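You operate a simulated robot arm through the tools that you are given. There is no shell and no other tool. Be economical: measure what you need, move in short steps, check, and stop when the job is done.

You run a simulated robot arm. Do the job below in one go: nothing can be reset, and whatever is moved stays where it is left.

JOB
Shut the top sideboard drawer.

It is judged by the outcome, as a careful person would: the job done as asked, and still so three seconds after it is handed in. It fails if anything else is knocked over, pushed out of place, dropped, spilled or broken.

ROBOT AND FRAMES
A 6-joint arm with a two-finger parallel gripper, fixed in place. Base frame: the origin is at the foot of the arm, x ahead of it, y to its left, z up. Units: m, rad, N and s.
With the tool pointing down near the work surface it reaches from about 0.2 to 0.66 m from the base axis. Its first joint turns from -1.152 to 1.152 rad. Payload 2.9 kg.
Tool frame: the origin (TCP) lies between the finger pads and is the grasp point; the fingertips stand 0.03 m ahead of it; z points along the fingers, y is the line along which they close. The gripper opens to 0.11 m. The fingers are 0.02 m wide and 0.01 m thick; the gripper's body (0.048 by 0.112 m) begins 0.055 m behind the TCP.
Orientation is told as [roll, pitch, yaw] about the base's x, y, z axes, in that order, counted from this pose: with the fingers straight down and closing along the base's y, the tool's x points along the base's -x, its y along +y and its z along -z.

CONTROLS
- The arm moves only by the tool drive_tool. Its argument "moves" is one flat list of numbers, 6 for each row, row after row: the shift along the tool's x, y, z in m, then the turn, a rotation vector about the tool's x, y, z in rad. In form: [x, y, z, ax, ay, az, x, y, z, ax, ay, az, ...]. A call has 1 to 8 rows; each row shifts and turns the commanded pose from where the row before left it, along the tool's axes as they then stand. "jaw" is the finger opening in m, from 0 to 0.11, set as the call begins (left out, the last holds). Each row takes 0.2 s and may step no farther than 0.05 m and 0.15 rad from the row before; otherwise, or with a gripper value out of range, the whole call is refused. A pose out of reach is approached as far as the arm can. The call stops where the force on the tool passes 40 N (or 10 N more than at its start, if that is more) or the arm is blocked; 0.2 s more then pass. The fingers move at their own pace (about 0.108 m/s each) and stop on an object; they squeeze with about 28 N. The grip force told is the motor's: it shows also when the fingers shut on nothing. Time passes only in rows, and 0.2 s behind the last, so rows that do not move let the fingers close. It gives the time, the measured TCP pose, the force on the tool (base axes), the opening and the grip force at its end, in the units of the frame above (readings bear some noise).
- Cameras (640 x 400 px; columns grow to the right, rows downward): "scene" is fixed at [0.0547, 0.4211, 1.3772]; the picture's right is [-0.92, -0.38, 0.00], its down [-0.25, 0.59, -0.77] and it looks along [0.29, -0.71, -0.64] (base axes); focal length 352 px, centre (320, 200). "wrist" rides on the gripper at [0.072, 0.017, -0.103] in the tool frame; the picture's right is [-0.23, 0.97, 0.00], its down [-0.76, -0.18, -0.62] and it looks along [-0.61, -0.14, 0.78] (tool axes); focal length 222 px, centre (320, 200). There is no depth. A picture from a camera that has moved, and an enlarged one, comes with that camera's place and axes in the base frame and with its lens.
- camera(camera): a new picture of that camera. The clock stands still meanwhile.
- close_up(camera, box): a new picture of the part [left, top, right, bottom] of that camera's present view, enlarged. The clock stands still meanwhile.
- close_job(): hands the job in; it is judged then, once.

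Go step by step. Nothing tells you positions but the pictures and the camera data: compare them with the known pose of the tool, close in by small moves and look again before you grip or let go. The budget is 90 turns and 46 pictures, counting those below and the enlarged ones. Unless the task says otherwise, let go and move clear before handing in, and close with one line.

The tools are called as name(argument=value, ...) on one line, values as JSON. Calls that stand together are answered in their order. drive_tool: Moves the arm, as the interface text tells. Its arguments: {"type":"object","properties":{"moves":{"type":"array","items":{"type":"number"}},"jaw":{"type":"number"}},"required":["moves"]} The other tools are called the same way: camera (camera) takes a picture; close_up (camera, box) takes an enlarged picture of a part of a camera's view; close_job () hands the job in.

At the start:

```text
clock: 0.0
ee_pos: [0.4006, -0.0456, 0.8995]
ee_rot: [0.001, 0.0, -0.003]
wrist_force: [-0.4, -1.1, 0.2]
opening: 0.1102
gripper_force: 0.1
```

scene: 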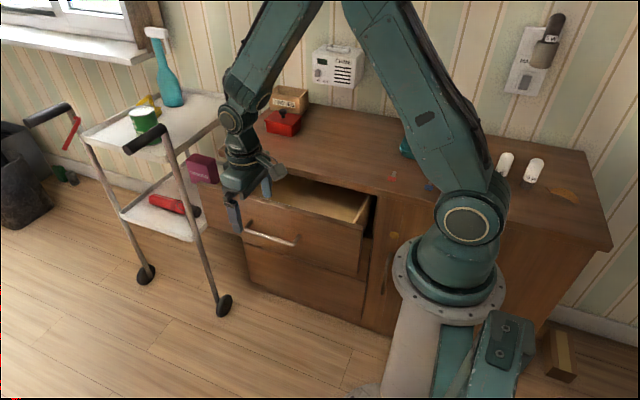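
wrist: 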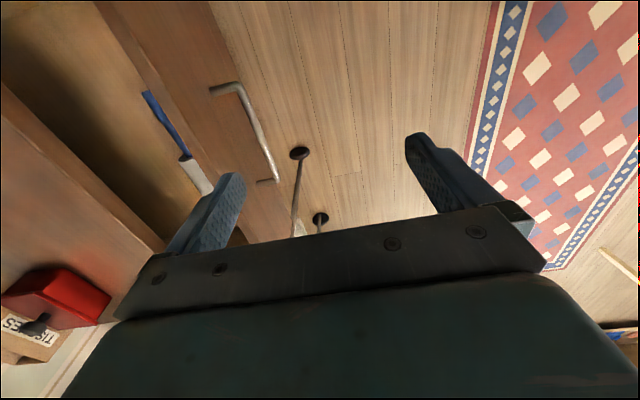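

The top drawer stands open towards +y, with something blue-handled in or on it. I'll look closer before moving.

close_up(camera="scene", box=[200, 130, 420, 330])

close_up(camera="wrist", box=[0, 0, 320, 300])

```text
2.00 times, centred on (310, 230) of scene
camera zoom: at [0.0547, 0.4211, 1.3772], right [-0.92, -0.38, 0.0], down [-0.25, 0.59, -0.77], along [0.29, -0.71, -0.64], focal length 704 px, centre (340, 140)
```

zoom: 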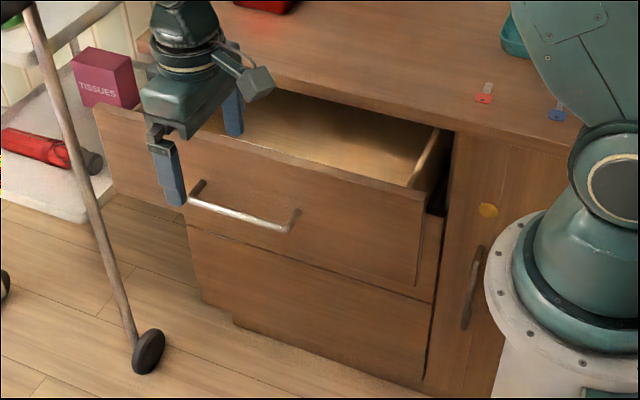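

```text
1.33 times, centred on (160, 150) of wrist
camera zoom: at [0.3268, -0.0284, 1.001], right [0.23, 0.97, 0.0], down [0.76, -0.18, 0.62], along [0.61, -0.14, -0.78], focal length 296 px, centre (533, 267)
```

zoom: 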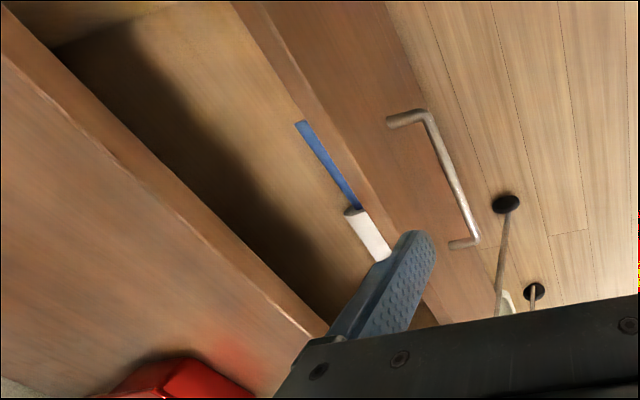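

The drawer front spans about x 0.23–0.86 and z 0.38–0.60, at y≈-0.37. The handle is near z 0.47, and the item inside lies low on the drawer floor. I'll close the jaws and tip the tool to point towards the front (-y).

drive_tool(moves=[0, 0, 0, 0.15, 0, 0, 0, 0, 0, 0.15, 0, 0, 0, 0, 0, 0.15, 0, 0, 0, 0, 0, 0.15, 0, 0, 0, 0, 0, 0.15, 0, 0, 0, 0, 0, 0.15, 0, 0, 0, 0, 0, 0.15, 0, 0, 0, 0, 0, 0.15, 0, 0], jaw=0)

```text
clock: 1.8
ee_pos: [0.4012, -0.0458, 0.8983]
ee_rot: [-1.2, 0.0, 0.001]
wrist_force: [0.0, 0.0, 0.2]
opening: 0.0
gripper_force: 27.9
```

The tool turned freely. I'll finish levelling it and come down in front of the drawer, well clear of the handle.

drive_tool(moves=[0, 0, 0, 0.15, 0, 0, 0, 0, 0, 0.15, 0, 0, 0, 0, 0, 0.07, 0, 0, -0.016, 0.045, 0, 0, 0, 0, -0.016, 0.045, 0, 0, 0, 0, -0.016, 0.045, 0, 0, 0, 0, -0.016, 0.045, 0, 0, 0, 0, -0.016, 0.045, 0, 0, 0, 0])

camera(camera="scene")

camera(camera="wrist")

```text
clock: 3.6
ee_pos: [0.3191, -0.0789, 0.6657]
ee_rot: [-1.552, 0.001, 0.004]
wrist_force: [-0.2, -0.4, 0.2]
opening: 0.0
gripper_force: 28.2
out of reach, approached as far as the arm can: row 2, 3, 4, 5, 6, 7, 8
```

```text
41 pictures are left
```

scene: 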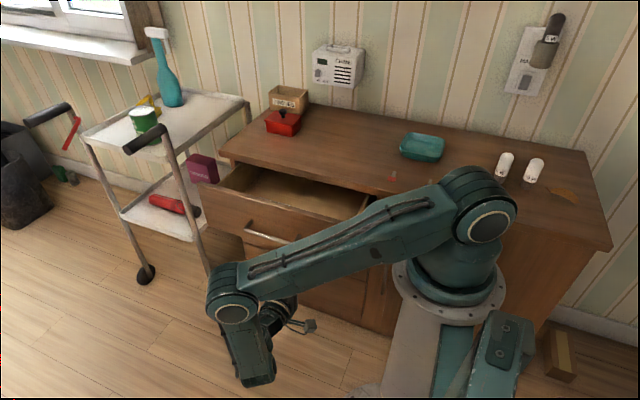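

```text
40 pictures are left
camera wrist: at [0.2449, 0.0245, 0.6501], right [0.23, 0.02, -0.97], down [0.76, 0.62, 0.19], along [0.61, -0.78, 0.13], focal length 222 px, centre (320, 200)
```

wrist: 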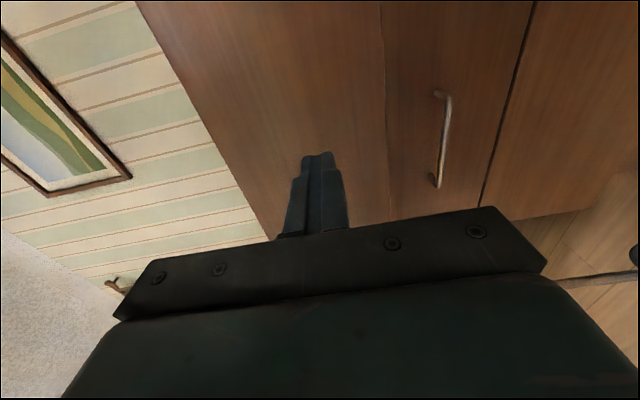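

The full level pose is out of reach for this arm, while a tilt of about 1.2 rad was fine. I'll raise the tool a bit and ease the tilt back, then approach with a slanted tool.

drive_tool(moves=[0, -0.04, 0, -0.12, 0, 0, 0, -0.04, 0, -0.12, 0, 0, 0, -0.03, 0, -0.12, 0, 0, 0, -0.03, 0, -0.12, 0, 0])

```text
clock: 4.6
ee_pos: [0.3178, -0.1009, 0.8049]
ee_rot: [-1.087, -0.002, 0.001]
wrist_force: [0.1, -0.4, -0.2]
opening: 0.0
gripper_force: 28.2
```

The tilt of 1.09 rad is reachable. Next I'll move to just in front of the drawer face, above handle height, and check.

drive_tool(moves=[-0.0186, 0.0236, 0.0318, 0, 0, 0, -0.0186, 0.0236, 0.0318, 0, 0, 0, -0.0186, 0.0236, 0.0318, 0, 0, 0, -0.0186, 0.0236, 0.0318, 0, 0, 0, -0.0186, 0.0236, 0.0318, 0, 0, 0, -0.0186, 0.0236, 0.0318, 0, 0, 0, -0.0186, 0.0236, 0.0318, 0, 0, 0])

camera(camera="scene")

camera(camera="wrist")

```text
clock: 5.4
ee_pos: [0.3666, -0.1542, 0.7137]
ee_rot: [-1.119, 0.006, -0.013]
wrist_force: [-3.6, -1.1, 8.5]
opening: 0.0
gripper_force: 28.3
stopped in row 4: the force on the tool passed its limit (the readings are from after the stop); the commanded pose is now the measured one
```

```text
39 pictures are left
```

scene: 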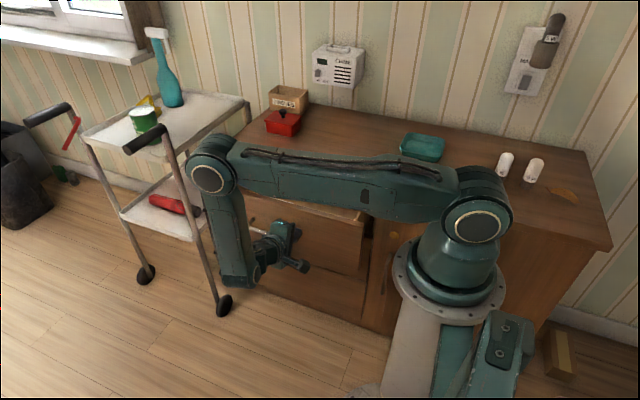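

```text
38 pictures are left
camera wrist: at [0.2942, -0.054, 0.7424], right [0.23, 0.42, -0.88], down [0.77, 0.47, 0.43], along [0.6, -0.77, -0.22], focal length 222 px, centre (320, 200)
```

wrist: 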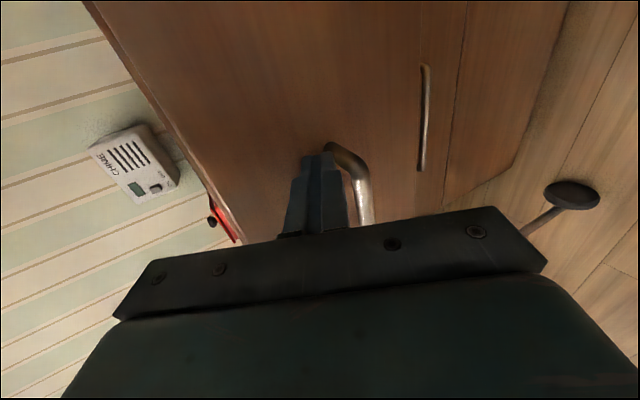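

I overestimated the distance: combining both cameras puts the sideboard top near z≈0.81 and its front at y≈-0.28. The drawer face is therefore about y≈-0.19, so the tip has just touched it by the handle. I'll look closer.

close_up(camera="scene", box=[180, 140, 400, 330])

close_up(camera="wrist", box=[220, 40, 480, 240])

```text
2.11 times, centred on (290, 235) of scene
camera zoom: at [0.0545, 0.4211, 1.3772], right [-0.92, -0.38, 0.0], down [-0.25, 0.59, -0.77], along [0.29, -0.71, -0.64], focal length 741 px, centre (383, 126)
```

zoom: 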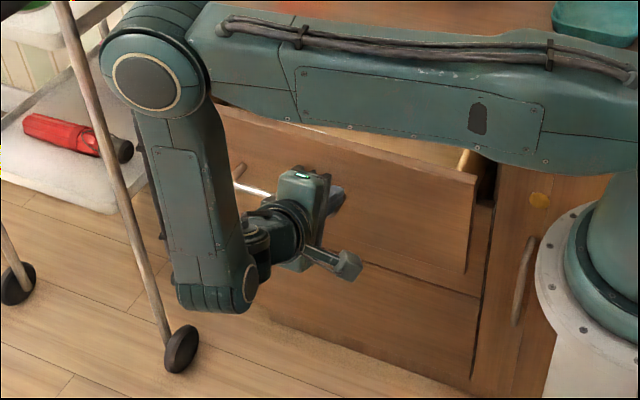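

```text
2.00 times, centred on (350, 140) of wrist
camera zoom: at [0.2942, -0.054, 0.7424], right [0.23, 0.42, -0.88], down [0.77, 0.47, 0.43], along [0.6, -0.77, -0.22], focal length 444 px, centre (260, 320)
```

zoom: 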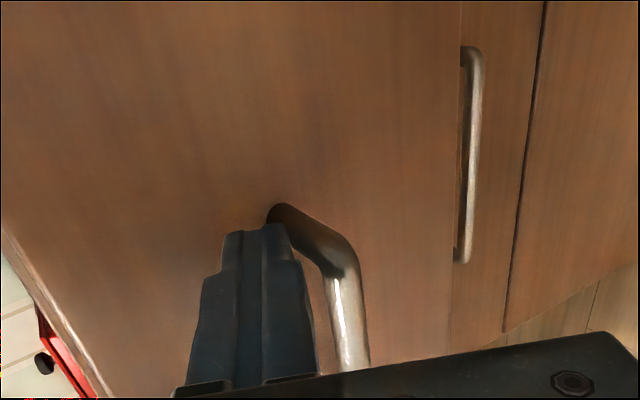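

The fingertip rests on the drawer face, touching the handle's leg, and the arm is clear above everything. I'll back off slightly, lift 2 cm and shift towards the drawer's middle before pushing.

drive_tool(moves=[0, -0.005, -0.036, 0, 0, 0, -0.02, 0, 0, 0, 0, 0, -0.02, 0, 0, 0, 0, 0])

camera(camera="wrist")

```text
clock: 6.2
ee_pos: [0.4067, -0.125, 0.7327]
ee_rot: [-1.118, 0.008, -0.011]
wrist_force: [-0.7, -0.5, -0.6]
opening: 0.0
gripper_force: 28.3
```

```text
35 pictures are left
camera wrist: at [0.3355, -0.0244, 0.762], right [0.23, 0.42, -0.88], down [0.77, 0.47, 0.43], along [0.6, -0.77, -0.22], focal length 222 px, centre (320, 200)
```

wrist: 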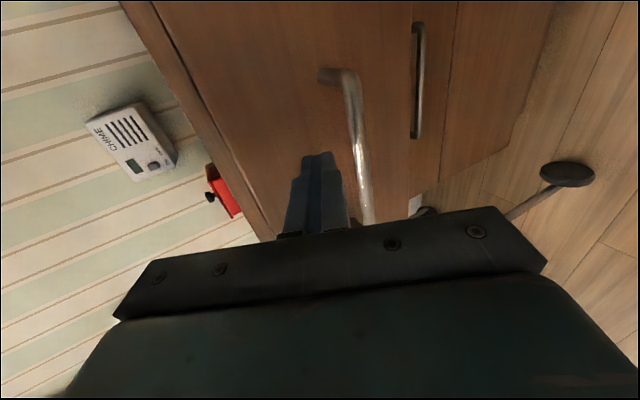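

The tip is now above the handle bar on the upper part of the face. I'll push straight along -y in small steps.

drive_tool(moves=[0, -0.0087, 0.018, 0, 0, 0, 0, -0.0065, 0.0135, 0, 0, 0, 0, -0.0065, 0.0135, 0, 0, 0, 0, -0.0065, 0.0135, 0, 0, 0])

camera(camera="scene")

```text
clock: 7.2
ee_pos: [0.4067, -0.1901, 0.7311]
ee_rot: [-1.117, 0.008, -0.012]
wrist_force: [0.7, 0.7, 0.0]
opening: 0.0
gripper_force: 28.4
```

```text
34 pictures are left
```

scene: 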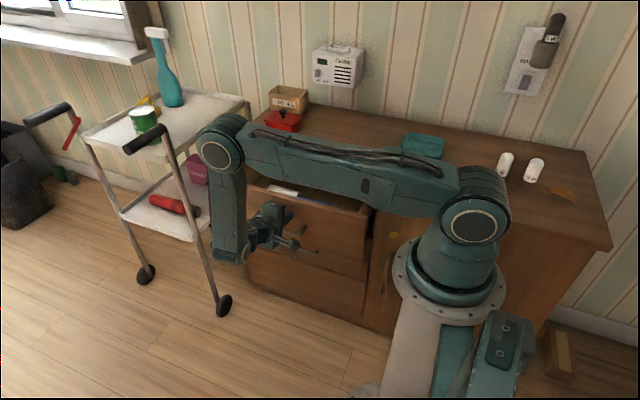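

No contact force yet, and a pale item shows in the drawer. I'll check that it won't catch on the opening.

close_up(camera="scene", box=[230, 160, 390, 260])

camera(camera="wrist")

```text
4.00 times, centred on (310, 210) of scene
camera zoom: at [0.0547, 0.4211, 1.3772], right [-0.92, -0.38, 0.0], down [-0.25, 0.59, -0.77], along [0.29, -0.71, -0.64], focal length 1408 px, centre (360, 160)
```

zoom: 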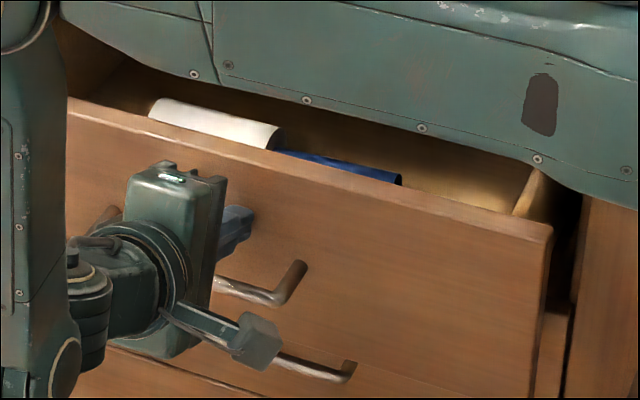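

```text
32 pictures are left
camera wrist: at [0.3343, -0.0884, 0.7614], right [0.23, 0.42, -0.88], down [0.77, 0.47, 0.43], along [0.6, -0.77, -0.22], focal length 222 px, centre (320, 200)
```

wrist: 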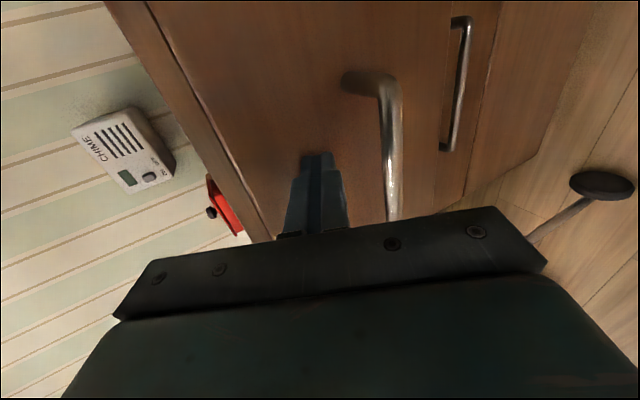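

The item lies flat on the drawer floor, well below the rim, so it won't jam. The tip is at the face, so I'll keep pushing.

drive_tool(moves=[0, -0.0044, 0.009, 0, 0, 0, 0, -0.0044, 0.009, 0, 0, 0, 0, -0.0044, 0.009, 0, 0, 0, 0, -0.0044, 0.009, 0, 0, 0])

close_up(camera="scene", box=[230, 160, 390, 260])

camera(camera="wrist")

```text
clock: 8.2
ee_pos: [0.4061, -0.2293, 0.732]
ee_rot: [-1.116, 0.007, -0.012]
wrist_force: [1.7, 2.3, 0.3]
opening: 0.0005
gripper_force: 27.7
```

```text
4.00 times, centred on (310, 210) of scene
camera zoom: at [0.0547, 0.4211, 1.3772], right [-0.92, -0.38, 0.0], down [-0.25, 0.59, -0.77], along [0.29, -0.71, -0.64], focal length 1408 px, centre (360, 160)
```

zoom: 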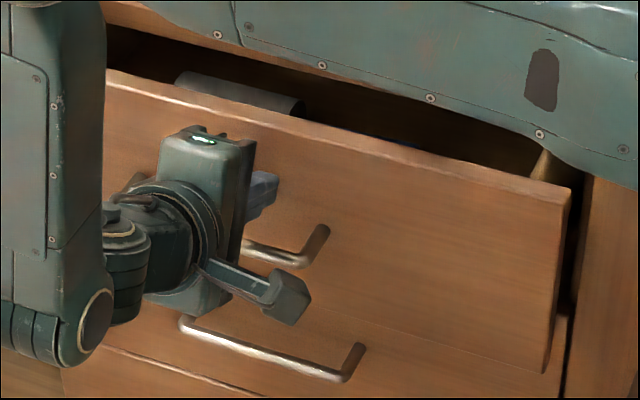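

```text
30 pictures are left
camera wrist: at [0.3339, -0.1289, 0.7608], right [0.23, 0.42, -0.88], down [0.77, 0.47, 0.43], along [0.6, -0.77, -0.22], focal length 222 px, centre (320, 200)
```

wrist: 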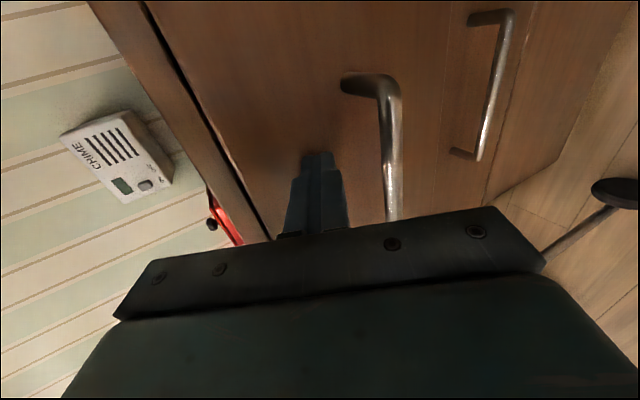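

The drawer slides smoothly with low force. I'll continue.

drive_tool(moves=[0, -0.0044, 0.009, 0, 0, 0, 0, -0.0044, 0.009, 0, 0, 0, 0, -0.0044, 0.009, 0, 0, 0, 0, -0.0044, 0.009, 0, 0, 0])

close_up(camera="scene", box=[230, 160, 390, 260])

camera(camera="wrist")

```text
clock: 9.2
ee_pos: [0.4067, -0.2709, 0.7318]
ee_rot: [-1.118, 0.009, -0.011]
wrist_force: [-0.8, 2.4, -0.3]
opening: 0.0
gripper_force: 28.3
```

```text
4.00 times, centred on (310, 210) of scene
camera zoom: at [0.0547, 0.4211, 1.3772], right [-0.92, -0.38, 0.0], down [-0.25, 0.59, -0.77], along [0.29, -0.71, -0.64], focal length 1408 px, centre (360, 160)
```

zoom: 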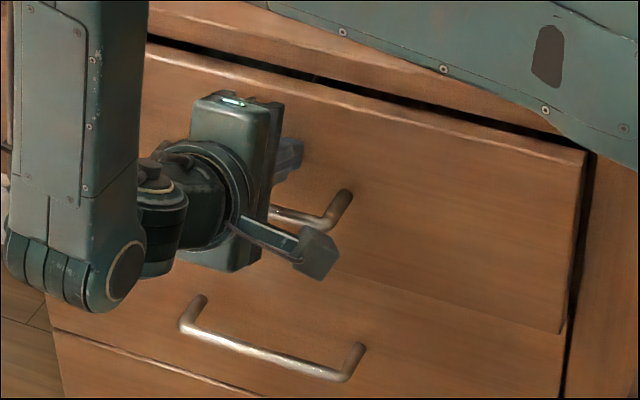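

```text
28 pictures are left
camera wrist: at [0.3332, -0.1704, 0.7613], right [0.23, 0.42, -0.88], down [0.77, 0.47, 0.43], along [0.6, -0.77, -0.22], focal length 222 px, centre (320, 200)
```

wrist: 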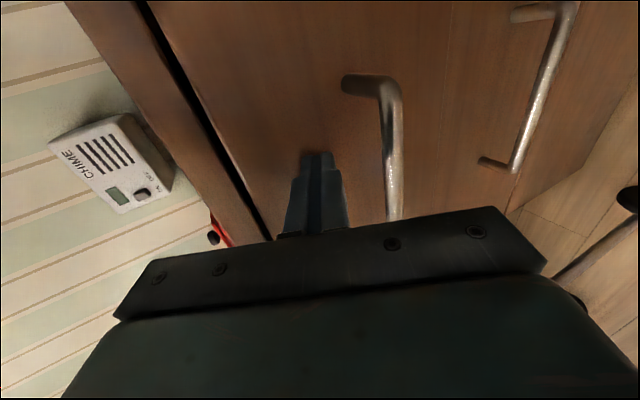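

Almost flush: about 2 cm remains. I'll push in smaller steps until the drawer hits its stop.

drive_tool(moves=[0, -0.0022, 0.0045, 0, 0, 0, 0, -0.0022, 0.0045, 0, 0, 0, 0, -0.0022, 0.0045, 0, 0, 0, 0, -0.0022, 0.0045, 0, 0, 0, 0, -0.0022, 0.0045, 0, 0, 0, 0, -0.0022, 0.0045, 0, 0, 0])

close_up(camera="scene", box=[230, 160, 390, 260])

camera(camera="wrist")

```text
clock: 10.6
ee_pos: [0.4074, -0.2992, 0.7319]
ee_rot: [-1.116, 0.006, -0.01]
wrist_force: [-2.7, 20.7, 4.7]
opening: 0.0001
gripper_force: 28.0
```

```text
4.00 times, centred on (310, 210) of scene
camera zoom: at [0.0545, 0.4215, 1.3771], right [-0.92, -0.38, 0.0], down [-0.25, 0.59, -0.77], along [0.29, -0.71, -0.64], focal length 1408 px, centre (360, 160)
```

zoom: 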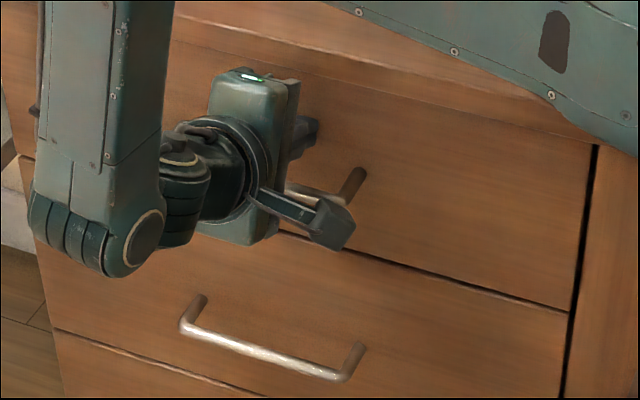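

```text
26 pictures are left
camera wrist: at [0.3336, -0.1983, 0.7615], right [0.22, 0.43, -0.88], down [0.77, 0.47, 0.43], along [0.6, -0.77, -0.22], focal length 222 px, centre (320, 200)
```

wrist: 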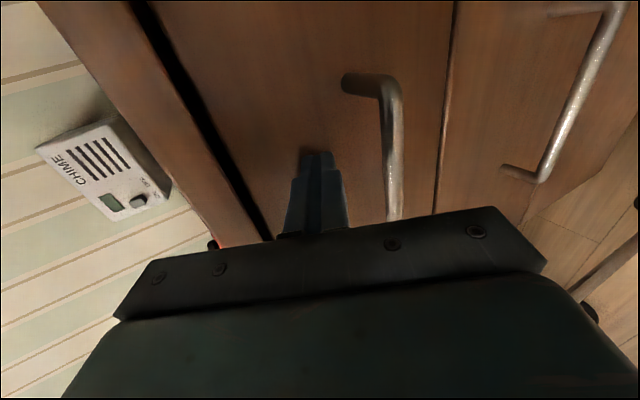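

It's flush, with force rising to 21 N as at an end stop. One small further push will confirm that, and then I'll back straight off.

drive_tool(moves=[0, -0.0013, 0.0027, 0, 0, 0, 0, -0.0013, 0.0027, 0, 0, 0, 0, 0, 0, 0, 0, 0])

```text
clock: 11.0
ee_pos: [0.4057, -0.2999, 0.732]
ee_rot: [-1.117, 0.01, -0.009]
wrist_force: [-2.6, 13.2, 5.7]
opening: 0.0
gripper_force: 27.8
stopped in row 1: the force on the tool passed its limit (the readings are from after the stop); the commanded pose is now the measured one
```

The end stop is confirmed, as the drawer moved no further. I'm backing straight off along +y, clear of the handle.

drive_tool(moves=[0, 0.0044, -0.009, 0, 0, 0, 0, 0.0087, -0.018, 0, 0, 0, 0, 0.0175, -0.036, 0, 0, 0, 0, 0.0175, -0.036, 0, 0, 0, 0, 0.0175, -0.036, 0, 0, 0, 0, 0, 0, 0, 0, 0, 0, 0, 0, 0, 0, 0])

camera(camera="scene")

camera(camera="wrist")

```text
clock: 12.6
ee_pos: [0.4081, -0.1485, 0.7311]
ee_rot: [-1.115, 0.01, -0.009]
wrist_force: [-0.1, -0.3, 0.0]
opening: 0.0
gripper_force: 28.2
```

```text
25 pictures are left
```

scene: 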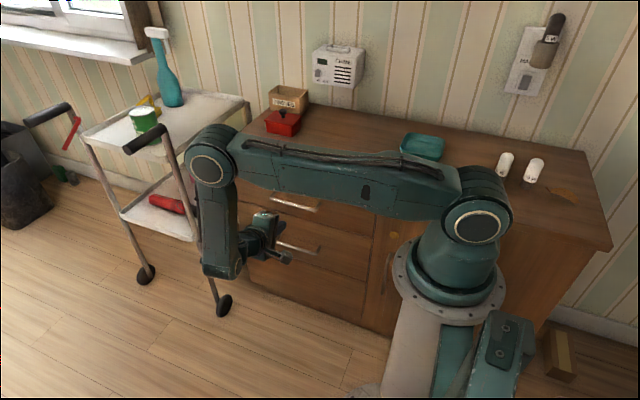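

```text
24 pictures are left
camera wrist: at [0.3343, -0.0481, 0.7613], right [0.22, 0.43, -0.88], down [0.77, 0.47, 0.43], along [0.6, -0.77, -0.22], focal length 222 px, centre (320, 200)
```

wrist: 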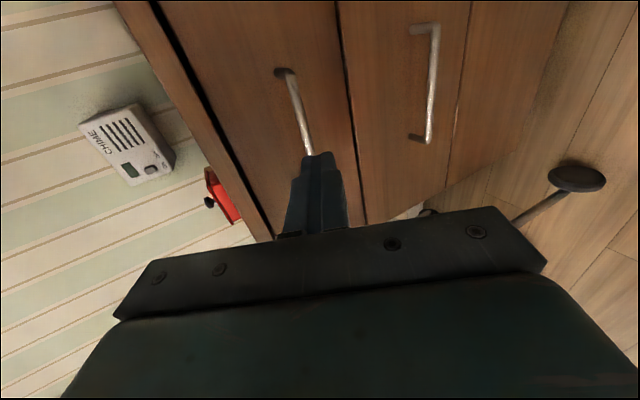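

The drawer is flush and has stayed shut, the tool is clear, and nothing else has visibly moved. I'm handing in.

close_job()

```text
The job is handed in.
```

The top sideboard drawer is pushed fully shut against its stop, and the arm is backed clear of it.
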